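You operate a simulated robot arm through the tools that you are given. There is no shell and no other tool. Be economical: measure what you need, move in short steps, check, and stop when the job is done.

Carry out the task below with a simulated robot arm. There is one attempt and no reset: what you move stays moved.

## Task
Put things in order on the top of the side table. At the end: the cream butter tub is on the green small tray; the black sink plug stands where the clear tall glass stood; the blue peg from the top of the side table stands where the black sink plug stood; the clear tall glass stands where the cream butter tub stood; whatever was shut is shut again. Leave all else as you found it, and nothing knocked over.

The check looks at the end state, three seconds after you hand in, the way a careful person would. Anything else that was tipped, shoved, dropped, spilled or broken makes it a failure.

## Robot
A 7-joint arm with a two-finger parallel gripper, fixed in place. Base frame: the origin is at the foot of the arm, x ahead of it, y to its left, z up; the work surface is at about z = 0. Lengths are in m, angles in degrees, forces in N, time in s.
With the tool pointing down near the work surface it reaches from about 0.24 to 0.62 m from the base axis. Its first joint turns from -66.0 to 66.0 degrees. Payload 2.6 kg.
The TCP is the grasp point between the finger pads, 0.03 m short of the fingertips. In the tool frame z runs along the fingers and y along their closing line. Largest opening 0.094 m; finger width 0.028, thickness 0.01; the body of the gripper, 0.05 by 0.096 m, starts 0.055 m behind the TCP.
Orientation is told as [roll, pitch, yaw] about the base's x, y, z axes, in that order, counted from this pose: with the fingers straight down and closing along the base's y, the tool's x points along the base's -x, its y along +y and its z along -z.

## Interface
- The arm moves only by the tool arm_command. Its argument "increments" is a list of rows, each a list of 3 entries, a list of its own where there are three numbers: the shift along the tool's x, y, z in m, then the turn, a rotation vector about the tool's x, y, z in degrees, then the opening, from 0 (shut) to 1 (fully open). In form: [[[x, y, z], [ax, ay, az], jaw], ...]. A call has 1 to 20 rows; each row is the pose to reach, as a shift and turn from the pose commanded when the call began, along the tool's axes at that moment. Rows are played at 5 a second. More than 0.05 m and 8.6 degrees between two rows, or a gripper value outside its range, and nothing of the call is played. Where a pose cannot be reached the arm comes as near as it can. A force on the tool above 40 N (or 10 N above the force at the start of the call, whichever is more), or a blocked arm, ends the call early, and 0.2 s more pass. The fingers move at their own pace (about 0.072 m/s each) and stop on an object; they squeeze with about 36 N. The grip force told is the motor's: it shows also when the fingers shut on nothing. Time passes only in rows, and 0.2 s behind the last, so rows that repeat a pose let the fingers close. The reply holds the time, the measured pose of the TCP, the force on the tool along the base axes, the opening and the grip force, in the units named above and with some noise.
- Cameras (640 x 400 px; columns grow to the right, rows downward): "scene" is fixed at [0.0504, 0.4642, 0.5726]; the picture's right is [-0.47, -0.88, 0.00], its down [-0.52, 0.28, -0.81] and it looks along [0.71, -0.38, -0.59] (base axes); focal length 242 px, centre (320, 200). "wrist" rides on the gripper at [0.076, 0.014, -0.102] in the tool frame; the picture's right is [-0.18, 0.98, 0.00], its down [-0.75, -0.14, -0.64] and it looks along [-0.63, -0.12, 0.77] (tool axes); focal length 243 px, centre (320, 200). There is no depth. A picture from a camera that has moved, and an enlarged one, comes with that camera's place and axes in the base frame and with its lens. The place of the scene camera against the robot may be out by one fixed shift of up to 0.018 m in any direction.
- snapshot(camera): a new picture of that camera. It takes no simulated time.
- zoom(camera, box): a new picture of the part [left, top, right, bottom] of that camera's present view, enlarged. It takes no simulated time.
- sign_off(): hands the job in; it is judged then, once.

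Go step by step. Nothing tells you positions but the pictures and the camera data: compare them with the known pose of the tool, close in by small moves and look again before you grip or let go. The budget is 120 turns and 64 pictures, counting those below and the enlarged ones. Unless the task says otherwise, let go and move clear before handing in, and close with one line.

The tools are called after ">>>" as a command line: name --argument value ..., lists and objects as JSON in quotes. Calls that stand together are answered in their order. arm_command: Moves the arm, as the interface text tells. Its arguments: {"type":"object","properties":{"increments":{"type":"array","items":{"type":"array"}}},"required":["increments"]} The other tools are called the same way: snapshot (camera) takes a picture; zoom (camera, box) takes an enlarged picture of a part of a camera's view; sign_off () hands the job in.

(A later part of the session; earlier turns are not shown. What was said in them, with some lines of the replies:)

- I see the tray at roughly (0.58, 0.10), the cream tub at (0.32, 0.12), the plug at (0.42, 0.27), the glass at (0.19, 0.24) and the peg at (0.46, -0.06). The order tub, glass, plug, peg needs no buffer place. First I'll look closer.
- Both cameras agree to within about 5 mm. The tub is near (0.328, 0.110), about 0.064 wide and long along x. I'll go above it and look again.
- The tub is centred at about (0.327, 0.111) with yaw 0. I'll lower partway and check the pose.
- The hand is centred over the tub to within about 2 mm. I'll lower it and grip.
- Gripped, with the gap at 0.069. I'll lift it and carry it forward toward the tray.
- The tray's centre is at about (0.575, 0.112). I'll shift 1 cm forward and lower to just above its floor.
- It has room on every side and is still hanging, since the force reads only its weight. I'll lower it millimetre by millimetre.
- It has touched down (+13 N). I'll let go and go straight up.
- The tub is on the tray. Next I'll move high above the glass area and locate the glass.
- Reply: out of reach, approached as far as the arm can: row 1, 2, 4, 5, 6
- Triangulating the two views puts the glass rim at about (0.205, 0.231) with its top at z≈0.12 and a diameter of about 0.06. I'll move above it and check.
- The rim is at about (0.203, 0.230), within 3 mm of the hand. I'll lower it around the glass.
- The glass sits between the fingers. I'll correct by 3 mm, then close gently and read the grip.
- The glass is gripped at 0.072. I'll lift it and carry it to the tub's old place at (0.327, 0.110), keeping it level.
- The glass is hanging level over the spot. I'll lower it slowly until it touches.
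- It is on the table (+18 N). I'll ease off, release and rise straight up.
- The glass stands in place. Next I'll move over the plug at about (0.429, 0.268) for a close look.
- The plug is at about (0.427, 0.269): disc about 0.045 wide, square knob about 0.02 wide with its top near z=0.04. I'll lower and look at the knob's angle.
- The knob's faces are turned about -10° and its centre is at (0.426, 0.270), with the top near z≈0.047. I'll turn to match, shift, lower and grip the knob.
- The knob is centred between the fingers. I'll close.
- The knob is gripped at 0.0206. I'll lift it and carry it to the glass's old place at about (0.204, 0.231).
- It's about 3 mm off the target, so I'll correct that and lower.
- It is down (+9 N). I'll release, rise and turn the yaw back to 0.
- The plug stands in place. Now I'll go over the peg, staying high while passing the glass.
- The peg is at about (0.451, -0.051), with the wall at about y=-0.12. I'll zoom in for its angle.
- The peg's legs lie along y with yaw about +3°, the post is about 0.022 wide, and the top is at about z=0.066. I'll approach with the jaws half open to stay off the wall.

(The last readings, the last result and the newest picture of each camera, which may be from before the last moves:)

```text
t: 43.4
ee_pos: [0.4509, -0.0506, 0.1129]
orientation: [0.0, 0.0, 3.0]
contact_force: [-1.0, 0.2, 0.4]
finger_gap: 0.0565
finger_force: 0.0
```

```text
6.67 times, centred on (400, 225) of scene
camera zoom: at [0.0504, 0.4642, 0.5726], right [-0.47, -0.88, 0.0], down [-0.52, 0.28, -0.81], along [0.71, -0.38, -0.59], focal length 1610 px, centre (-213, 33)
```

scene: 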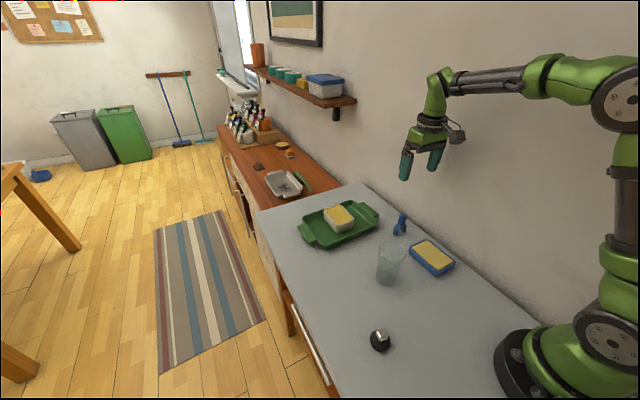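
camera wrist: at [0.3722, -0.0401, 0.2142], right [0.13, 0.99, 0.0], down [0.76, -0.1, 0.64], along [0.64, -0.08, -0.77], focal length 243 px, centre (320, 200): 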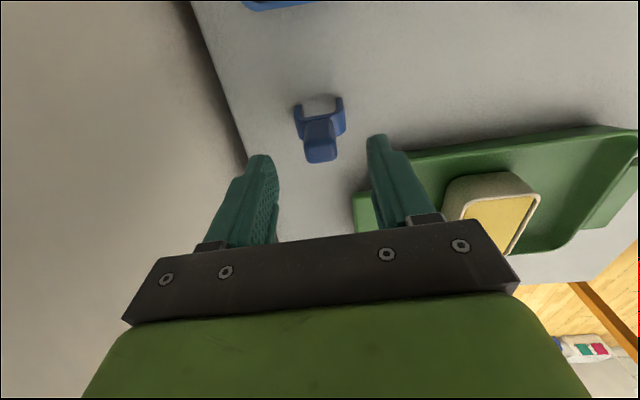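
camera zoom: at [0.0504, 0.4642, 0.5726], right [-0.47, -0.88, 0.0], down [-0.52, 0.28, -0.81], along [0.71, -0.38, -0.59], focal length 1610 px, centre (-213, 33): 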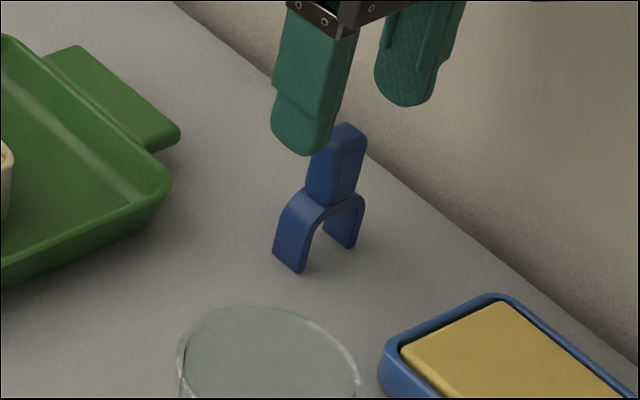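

I'll zoom in to pin down the peg's x and height.

>>> zoom --camera "wrist" --box '[256, 80, 384, 180]'

```text
4.00 times, centred on (320, 130) of wrist
camera zoom: at [0.3722, -0.0401, 0.2142], right [0.13, 0.99, 0.0], down [0.76, -0.1, 0.64], along [0.64, -0.08, -0.77], focal length 970 px, centre (320, 480)
```

zoom: 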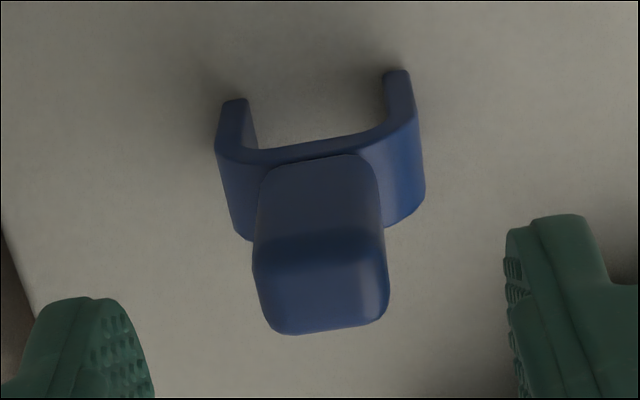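

The peg's centre is at (0.448, -0.050) with the top at about z=0.075, so I'm aligned. I'll lower until the tips are around the post and close.

>>> arm_command --increments '[[[0.001, 0.0005, 0.02], [0, 0, 0], 0.6], [[0.001, 0.0005, 0.04], [0, 0, 0], 0.6], [[0.001, 0.0005, 0.04], [0, 0, 0], 0.6], [[0.001, 0.0005, 0.04], [0, 0, 0], 0.6]]'

>>> zoom --camera "scene" --box '[352, 195, 448, 255]'

>>> snapshot --camera "wrist"

```text
t: 44.4
ee_pos: [0.4488, -0.0499, 0.0725]
orientation: [0.0, 0.0, 3.0]
contact_force: [-0.2, 1.1, 1.3]
finger_gap: 0.0567
finger_force: 0.1
```

```text
6.67 times, centred on (400, 225) of scene
camera zoom: at [0.0504, 0.4642, 0.5726], right [-0.47, -0.88, 0.0], down [-0.52, 0.28, -0.81], along [0.71, -0.38, -0.59], focal length 1610 px, centre (-213, 33)
```

zoom: 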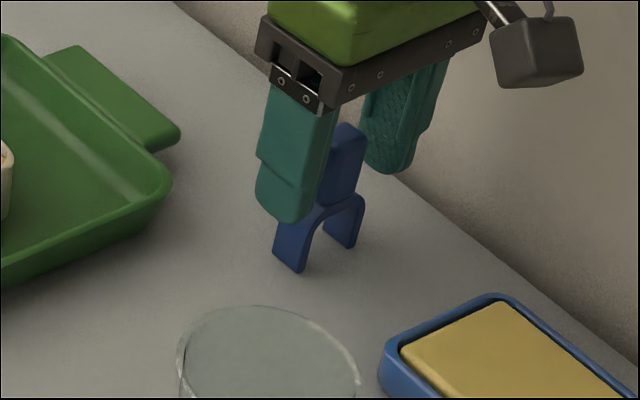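

```text
20 pictures are left
camera wrist: at [0.371, -0.0387, 0.1737], right [0.13, 0.99, 0.0], down [0.76, -0.1, 0.64], along [0.64, -0.08, -0.77], focal length 243 px, centre (320, 200)
```

wrist: 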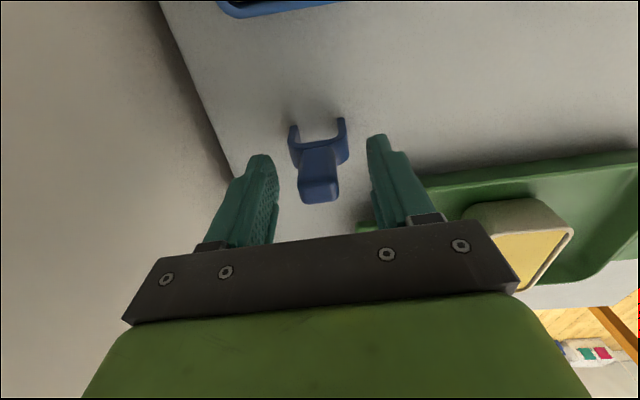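

The post is centred between the fingers. I'll close.

>>> arm_command --increments '[[[0, 0, 0], [0, 0, 0], 0.4], [[0, 0, 0], [0, 0, 0], 0.2], [[0, 0, 0], [0, 0, 0], 0.05], [[0, 0, 0], [0, 0, 0], 0], [[0, 0, 0], [0, 0, 0], 0]]'

>>> zoom --camera "scene" --box '[352, 195, 448, 255]'

```text
t: 45.6
ee_pos: [0.4483, -0.0495, 0.0727]
orientation: [0.0, 0.0, 3.0]
contact_force: [-0.5, -0.2, 0.6]
finger_gap: 0.021
finger_force: 35.7
```

```text
6.67 times, centred on (400, 225) of scene
camera zoom: at [0.0504, 0.4642, 0.5726], right [-0.47, -0.88, 0.0], down [-0.52, 0.28, -0.81], along [0.71, -0.38, -0.59], focal length 1610 px, centre (-213, 33)
```

zoom: 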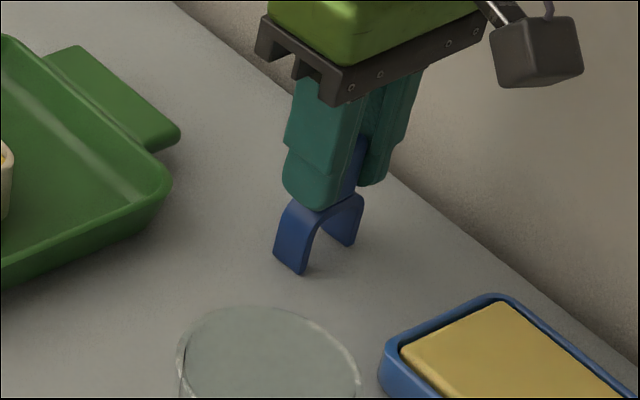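

The post is gripped at 0.021. I'll lift it high and carry it to the plug's old place at about (0.426, 0.270).

>>> arm_command --increments '[[[0, 0, -0.01], [0, 0, 0], 0], [[0, 0, -0.04], [0, 0, 0], 0], [[0, 0, -0.08], [0, 0, 0], 0], [[0, 0, -0.12], [0, 0, 0], 0], [[0, 0, -0.14], [0, 0, 0], 0], [[0.0005, 0.03, -0.14], [0, 0, 0], 0], [[0.001, 0.065, -0.14], [0, 0, 0], 0], [[0.002, 0.1, -0.14], [0, 0, 0], 0], [[0.0025, 0.135, -0.14], [0, 0, 0], 0], [[0.003, 0.17, -0.14], [0, 0, 0], 0], [[0.0035, 0.205, -0.14], [0, 0, 0], 0], [[0.0045, 0.24, -0.14], [0, 0, 0], 0], [[0.005, 0.275, -0.14], [0, 0, 0], 0], [[0.0055, 0.305, -0.14], [0, 0, 0], 0], [[0.0058, 0.3205, -0.14], [0, 0, 0], 0], [[0.0058, 0.3205, -0.11], [0, 0, 0], 0], [[0.0058, 0.3205, -0.07], [0, 0, 0], 0], [[0.0058, 0.3205, -0.04], [0, 0, 0], 0], [[0.0058, 0.3205, -0.04], [0, 0, 0], 0]]'

>>> snapshot --camera "scene"

>>> snapshot --camera "wrist"

```text
t: 49.6
ee_pos: [0.427, 0.2697, 0.1127]
orientation: [0.1, 0.0, 3.0]
contact_force: [-0.8, -0.2, -0.3]
finger_gap: 0.0207
finger_force: 36.1
```

```text
18 pictures are left
```

scene: 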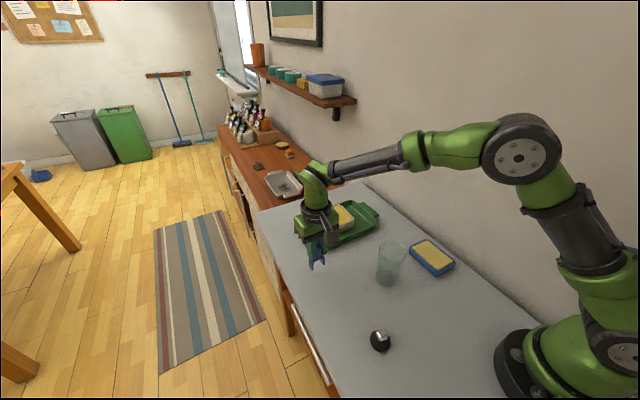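

```text
17 pictures are left
camera wrist: at [0.3502, 0.2793, 0.2143], right [0.13, 0.99, 0.0], down [0.76, -0.1, 0.64], along [0.64, -0.09, -0.77], focal length 243 px, centre (320, 200)
```

wrist: 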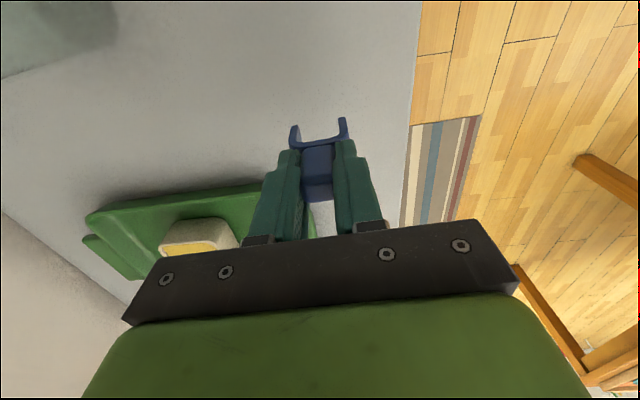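

The peg is over the spot, upright. I'll lower it.

>>> arm_command --increments '[[[0, 0, 0.015], [0, 0, 0], 0], [[0, 0, 0.03], [0, 0, 0], 0], [[0, 0, 0.036], [0, 0, 0], 0], [[0, 0, 0.038], [0, 0, 0], 0], [[0, 0, 0.0385], [0, 0, 0], 0], [[0, 0, 0.0385], [0, 0, 0], 0]]'

```text
t: 51.0
ee_pos: [0.4258, 0.2682, 0.0765]
orientation: [0.0, 0.0, 2.9]
contact_force: [0.2, 0.3, -0.2]
finger_gap: 0.0205
finger_force: 36.4
```

>>> arm_command --increments '[[[0, 0, 0.001], [0, 0, 0], 0], [[0, 0, 0.002], [0, 0, 0], 0], [[0, 0, 0.002], [0, 0, 0], 0]]'

```text
t: 51.8
ee_pos: [0.4255, 0.2686, 0.0748]
orientation: [0.0, 0.0, 2.9]
contact_force: [0.5, 0.7, 0.0]
finger_gap: 0.0204
finger_force: 35.9
```

>>> arm_command --increments '[[[0, 0, 0.0005], [0, 0, 0], 0], [[0, 0, 0.001], [0, 0, 0], 0], [[0, 0, 0.001], [0, 0, 0], 0]]'

>>> zoom --camera "scene" --box '[270, 230, 366, 290]'

```text
t: 52.6
ee_pos: [0.4265, 0.2689, 0.0724]
orientation: [0.0, 0.0, 3.0]
contact_force: [1.3, 0.2, -0.2]
finger_gap: 0.0206
finger_force: 36.5
```

```text
6.67 times, centred on (318, 260) of scene
camera zoom: at [0.0504, 0.4642, 0.5726], right [-0.47, -0.88, 0.0], down [-0.52, 0.28, -0.81], along [0.71, -0.38, -0.59], focal length 1610 px, centre (333, -200)
```

zoom: 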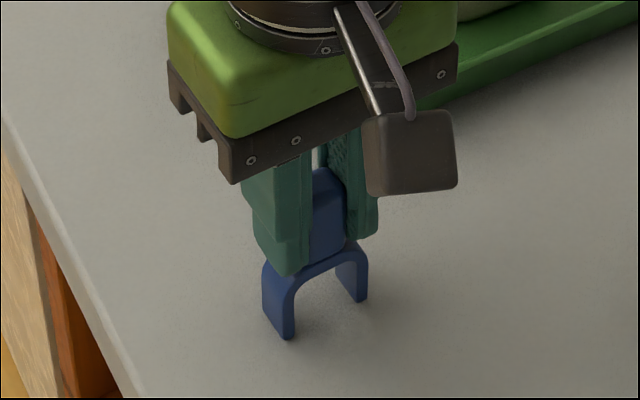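

>>> arm_command --increments '[[[0, 0, 0.0007], [0, 0, 0], 0], [[0, 0, 0.0014], [0, 0, 0], 0], [[0, 0, 0.0014], [0, 0, 0], 0]]'

```text
t: 53.4
ee_pos: [0.4254, 0.2705, 0.071]
orientation: [0.0, -0.2, 3.0]
contact_force: [-0.6, 0.5, 5.1]
finger_gap: 0.0205
finger_force: 35.7
```

Touched down (+5 N). I'll release gently and rise.

>>> arm_command --increments '[[[0, 0, -0.0005], [0, 0, 0], 0.15], [[0, 0, -0.0005], [0, 0, 0], 0.3], [[0, 0, -0.0005], [0, 0, 0], 0.55], [[0, 0, -0.0005], [0, 0, 0], 0.55], [[0, 0, -0.02], [0, 0, 0], 0.55], [[0, 0, -0.05], [0, 0, 0], 0.55], [[0, 0, -0.09], [0, 0, 0], 0.55], [[0, 0, -0.13], [0, 0, 0], 0.55], [[0, 0, -0.17], [0, 0, 0], 0.55], [[0, -0.04, -0.19], [0, 0, 0], 0.8], [[0, -0.08, -0.2], [0, 0, 0], 1], [[0, -0.12, -0.21], [0, 0, 0], 1], [[0, -0.16, -0.22], [0, 0, 0], 1], [[0, -0.16, -0.22], [0, 0, 0], 1]]'

>>> snapshot --camera "scene"

>>> zoom --camera "scene" --box '[280, 190, 480, 370]'

>>> snapshot --camera "wrist"

```text
t: 56.4
ee_pos: [0.4366, 0.1123, 0.2909]
orientation: [0.0, 0.0, 3.0]
contact_force: [0.8, -0.2, 0.2]
finger_gap: 0.0939
finger_force: 0.1
```

```text
15 pictures are left
```

scene: 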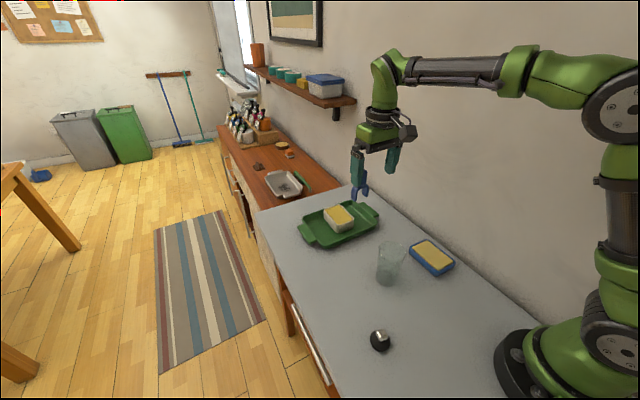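

```text
2.22 times, centred on (380, 280) of scene
camera zoom: at [0.0504, 0.4642, 0.5726], right [-0.47, -0.88, 0.0], down [-0.52, 0.28, -0.81], along [0.71, -0.38, -0.59], focal length 537 px, centre (187, 22)
```

zoom: 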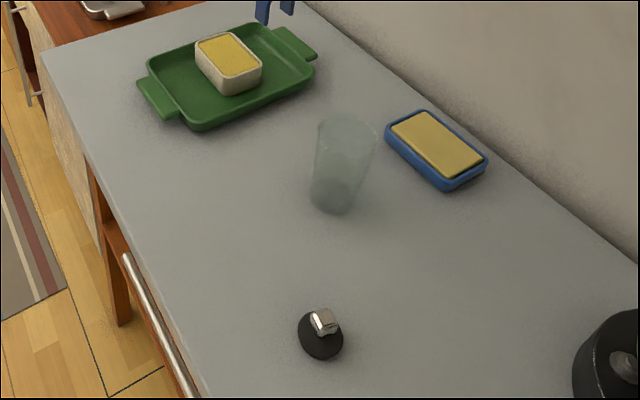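

```text
13 pictures are left
camera wrist: at [0.3589, 0.1219, 0.3923], right [0.13, 0.99, 0.0], down [0.76, -0.1, 0.64], along [0.64, -0.08, -0.77], focal length 243 px, centre (320, 200)
```

wrist: 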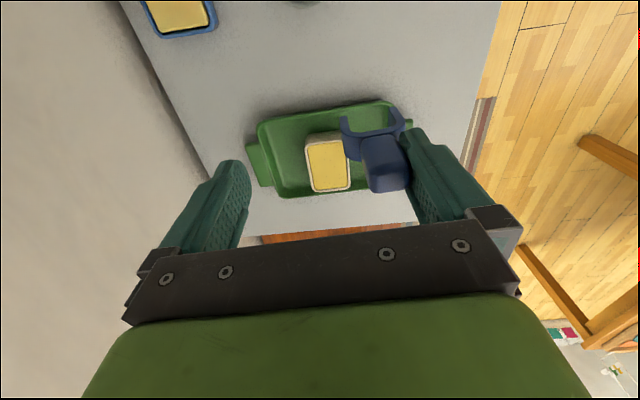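

The peg came up with the +y finger instead of staying on the table. I'll look closely before moving anything.

>>> zoom --camera "scene" --box '[336, 130, 432, 210]'

>>> zoom --camera "wrist" --box '[310, 80, 470, 220]'

```text
5.00 times, centred on (384, 170) of scene
camera zoom: at [0.0504, 0.4642, 0.5726], right [-0.47, -0.88, 0.0], down [-0.52, 0.28, -0.81], along [0.71, -0.38, -0.59], focal length 1208 px, centre (0, 350)
```

zoom: 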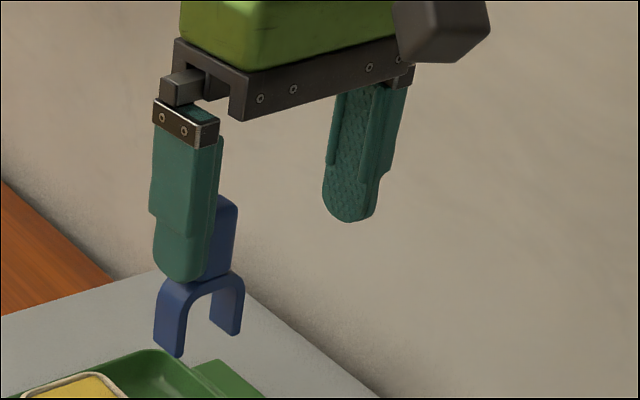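

```text
2.86 times, centred on (390, 150) of wrist
camera zoom: at [0.3589, 0.1219, 0.3923], right [0.13, 0.99, 0.0], down [0.76, -0.1, 0.64], along [0.64, -0.08, -0.77], focal length 693 px, centre (120, 343)
```

zoom: 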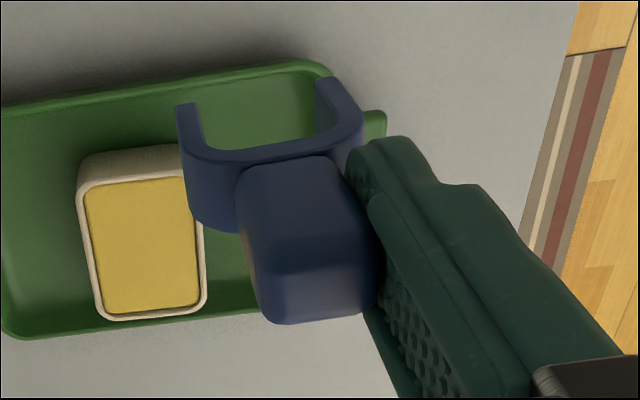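

The peg is clinging to the +y finger pad, still upright. I'll close on it again so it's secure before going back.

>>> arm_command --increments '[[[0, 0, 0], [0, 0, 0], 0.7], [[0, 0, 0], [0, 0, 0], 0.4], [[0, 0, 0], [0, 0, 0], 0.2], [[0, 0, 0], [0, 0, 0], 0], [[0, 0, 0], [0, 0, 0], 0], [[0, 0, 0], [0, 0, 0], 0]]'

>>> zoom --camera "scene" --box '[336, 130, 432, 210]'

```text
t: 57.8
ee_pos: [0.4367, 0.1119, 0.2912]
orientation: [0.0, 0.0, 3.0]
contact_force: [0.3, 1.0, 0.1]
finger_gap: 0.0205
finger_force: 36.5
```

```text
5.00 times, centred on (384, 170) of scene
camera zoom: at [0.0504, 0.4642, 0.5726], right [-0.47, -0.88, 0.0], down [-0.52, 0.28, -0.81], along [0.71, -0.38, -0.59], focal length 1208 px, centre (0, 350)
```

zoom: 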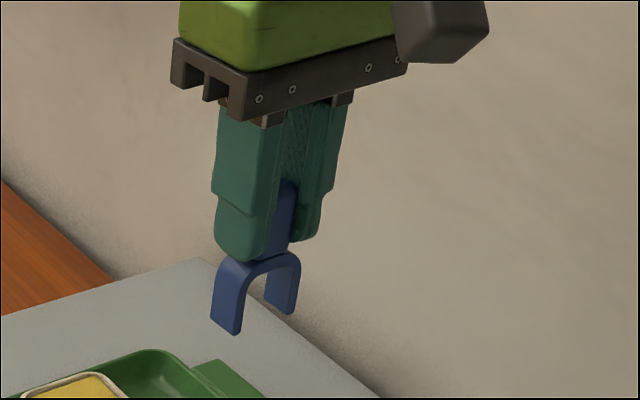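

Regripped the same way as before. I'll go back over the plug's spot and set it down again, this time pressing a little harder and opening very slowly.

>>> arm_command --increments '[[[0.0005, 0.035, 0], [0, 0, 0], 0], [[0.001, 0.07, 0], [0, 0, 0], 0], [[0.0015, 0.105, 0], [0, 0, 0], 0], [[0.002, 0.14, 0], [0, 0, 0], 0], [[0.0022, 0.1583, 0], [0, 0, 0], 0], [[0.0022, 0.1583, 0.04], [0, 0, 0], 0], [[0.0022, 0.1583, 0.08], [0, 0, 0], 0], [[0.0022, 0.1583, 0.12], [0, 0, 0], 0], [[0.0022, 0.1583, 0.16], [0, 0, 0], 0], [[0.0022, 0.1583, 0.195], [0, 0, 0], 0], [[0.0022, 0.1583, 0.21], [0, 0, 0], 0], [[0.0022, 0.1583, 0.215], [0, 0, 0], 0], [[0.0022, 0.1583, 0.215], [0, 0, 0], 0], [[0.0022, 0.1583, 0.215], [0, 0, 0], 0]]'

```text
t: 60.8
ee_pos: [0.4208, 0.267, 0.0758]
orientation: [0.0, 0.0, 3.0]
contact_force: [0.6, -0.5, 0.5]
finger_gap: 0.0203
finger_force: 35.7
```

>>> arm_command --increments '[[[-0.003, 0.001, 0.001], [0, 0, 0], 0], [[-0.003, 0.001, 0.002], [0, 0, 0], 0], [[-0.003, 0.001, 0.003], [0, 0, 0], 0], [[-0.003, 0.001, 0.004], [0, 0, 0], 0], [[-0.003, 0.001, 0.005], [0, 0, 0], 0], [[-0.003, 0.001, 0.005], [0, 0, 0], 0]]'

```text
t: 62.2
ee_pos: [0.4261, 0.2689, 0.0712]
orientation: [0.0, 0.0, 3.0]
contact_force: [-0.6, -0.1, 4.2]
finger_gap: 0.0205
finger_force: 35.8
```

In contact. I'll press lightly, open a little while holding the press so the pad slides down the post, then look.

>>> arm_command --increments '[[[0, 0, 0.0015], [0, 0, 0], 0], [[0, 0, 0.0015], [0, 0, 0], 0.26], [[0, 0, 0.002], [0, 0, 0], 0.32], [[0, 0, 0.0025], [0, 0, 0], 0.36], [[0, 0, 0.0025], [0, 0, 0], 0.4], [[0, 0, 0.0025], [0, 0, 0], 0.4], [[0, 0, 0.0025], [0, 0, 0], 0.4]]'

>>> zoom --camera "wrist" --box '[240, 90, 400, 230]'

```text
t: 63.8
ee_pos: [0.4258, 0.2696, 0.0697]
orientation: [0.0, 0.0, 3.0]
contact_force: [0.5, 0.3, 3.0]
finger_gap: 0.0376
finger_force: 0.1
```

```text
2.86 times, centred on (320, 160) of wrist
camera zoom: at [0.3475, 0.2801, 0.1709], right [0.13, 0.99, 0.0], down [0.76, -0.1, 0.64], along [0.64, -0.09, -0.77], focal length 693 px, centre (320, 314)
```

zoom: 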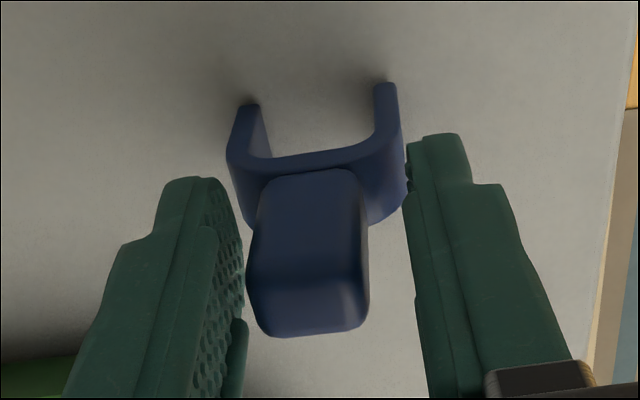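

The post has come free of the +y finger and lies close to the -y finger. I'll take the pressure off, open more and check whether it follows.

>>> arm_command --increments '[[[0, 0, -0.001], [0, 0, 0], 0.4], [[0, 0, -0.0025], [0, 0, 0], 0.5], [[0, 0, -0.0025], [0, 0, 0], 0.6], [[0, 0, -0.0025], [0, 0, 0], 0.6]]'

>>> zoom --camera "wrist" --box '[240, 90, 400, 230]'

```text
t: 64.8
ee_pos: [0.4269, 0.2701, 0.0727]
orientation: [-0.1, 0.1, 3.0]
contact_force: [0.2, -0.1, 1.0]
finger_gap: 0.0564
finger_force: 0.0
```

```text
2.86 times, centred on (320, 160) of wrist
camera zoom: at [0.3479, 0.2805, 0.1733], right [0.13, 0.99, 0.0], down [0.76, -0.1, 0.64], along [0.64, -0.08, -0.77], focal length 693 px, centre (320, 314)
```

zoom: 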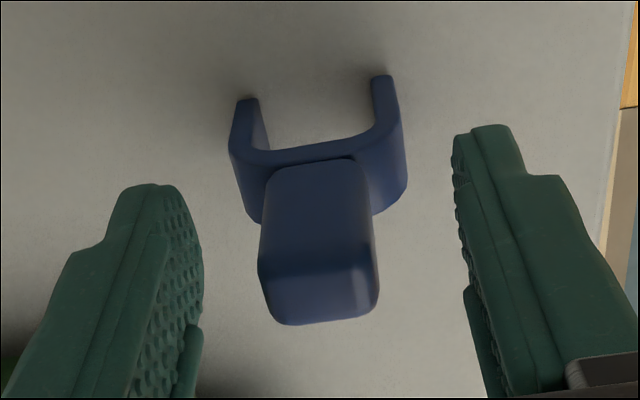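

The peg stands free between both fingers. I'll rise straight up and check.

>>> arm_command --increments '[[[0, 0, -0.01], [0, 0, 0], 0.6], [[0, 0, -0.03], [0, 0, 0], 0.6], [[0, 0, -0.06], [0, 0, 0], 0.6], [[0, 0, -0.1], [0, 0, 0], 0.6], [[0, 0, -0.14], [0, 0, 0], 0.6], [[0, 0, -0.18], [0, 0, 0], 1], [[0, 0, -0.18], [0, 0, 0], 1]]'

>>> snapshot --camera "scene"

>>> snapshot --camera "wrist"

```text
t: 66.4
ee_pos: [0.4231, 0.2687, 0.2516]
orientation: [-0.1, 0.0, 3.0]
contact_force: [-0.7, -1.0, 1.0]
finger_gap: 0.0939
finger_force: 0.0
```

```text
7 pictures are left
```

scene: 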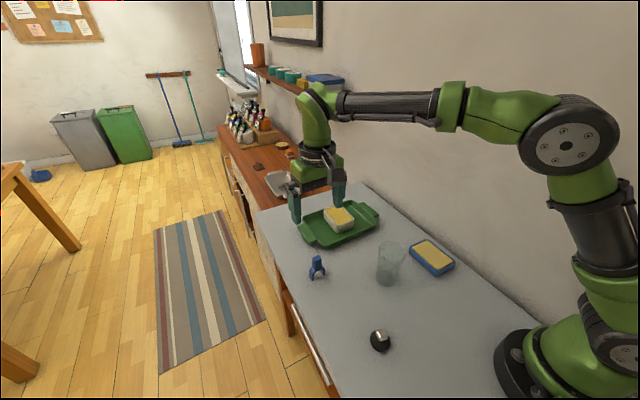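

```text
6 pictures are left
camera wrist: at [0.3458, 0.2786, 0.3536], right [0.13, 0.99, 0.0], down [0.76, -0.1, 0.64], along [0.64, -0.09, -0.77], focal length 243 px, centre (320, 200)
```

wrist: 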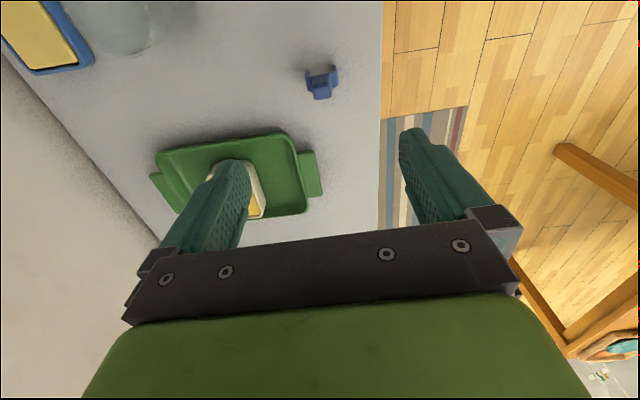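

The peg now stands at the plug's old place. One last zoom to check everything.

>>> zoom --camera "scene" --box '[250, 180, 490, 370]'

```text
2.11 times, centred on (370, 275) of scene
camera zoom: at [0.0504, 0.4642, 0.5726], right [-0.47, -0.88, 0.0], down [-0.52, 0.28, -0.81], along [0.71, -0.38, -0.59], focal length 508 px, centre (215, 42)
```

zoom: 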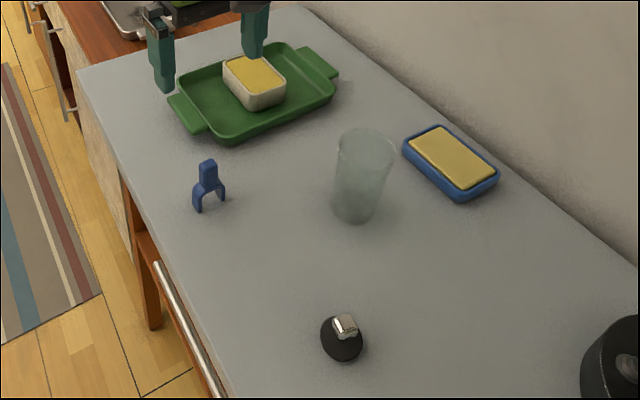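

All four things look upright and in their places, and nothing else has moved, so I'm handing in.

>>> sign_off

```text
The job is handed in.
```

The cream tub is on the green tray, the glass is where the tub stood, the plug is where the glass stood, and the peg is where the plug stood. The peg stuck to a finger on the first release, so I set it down again; nothing was knocked over or opened.
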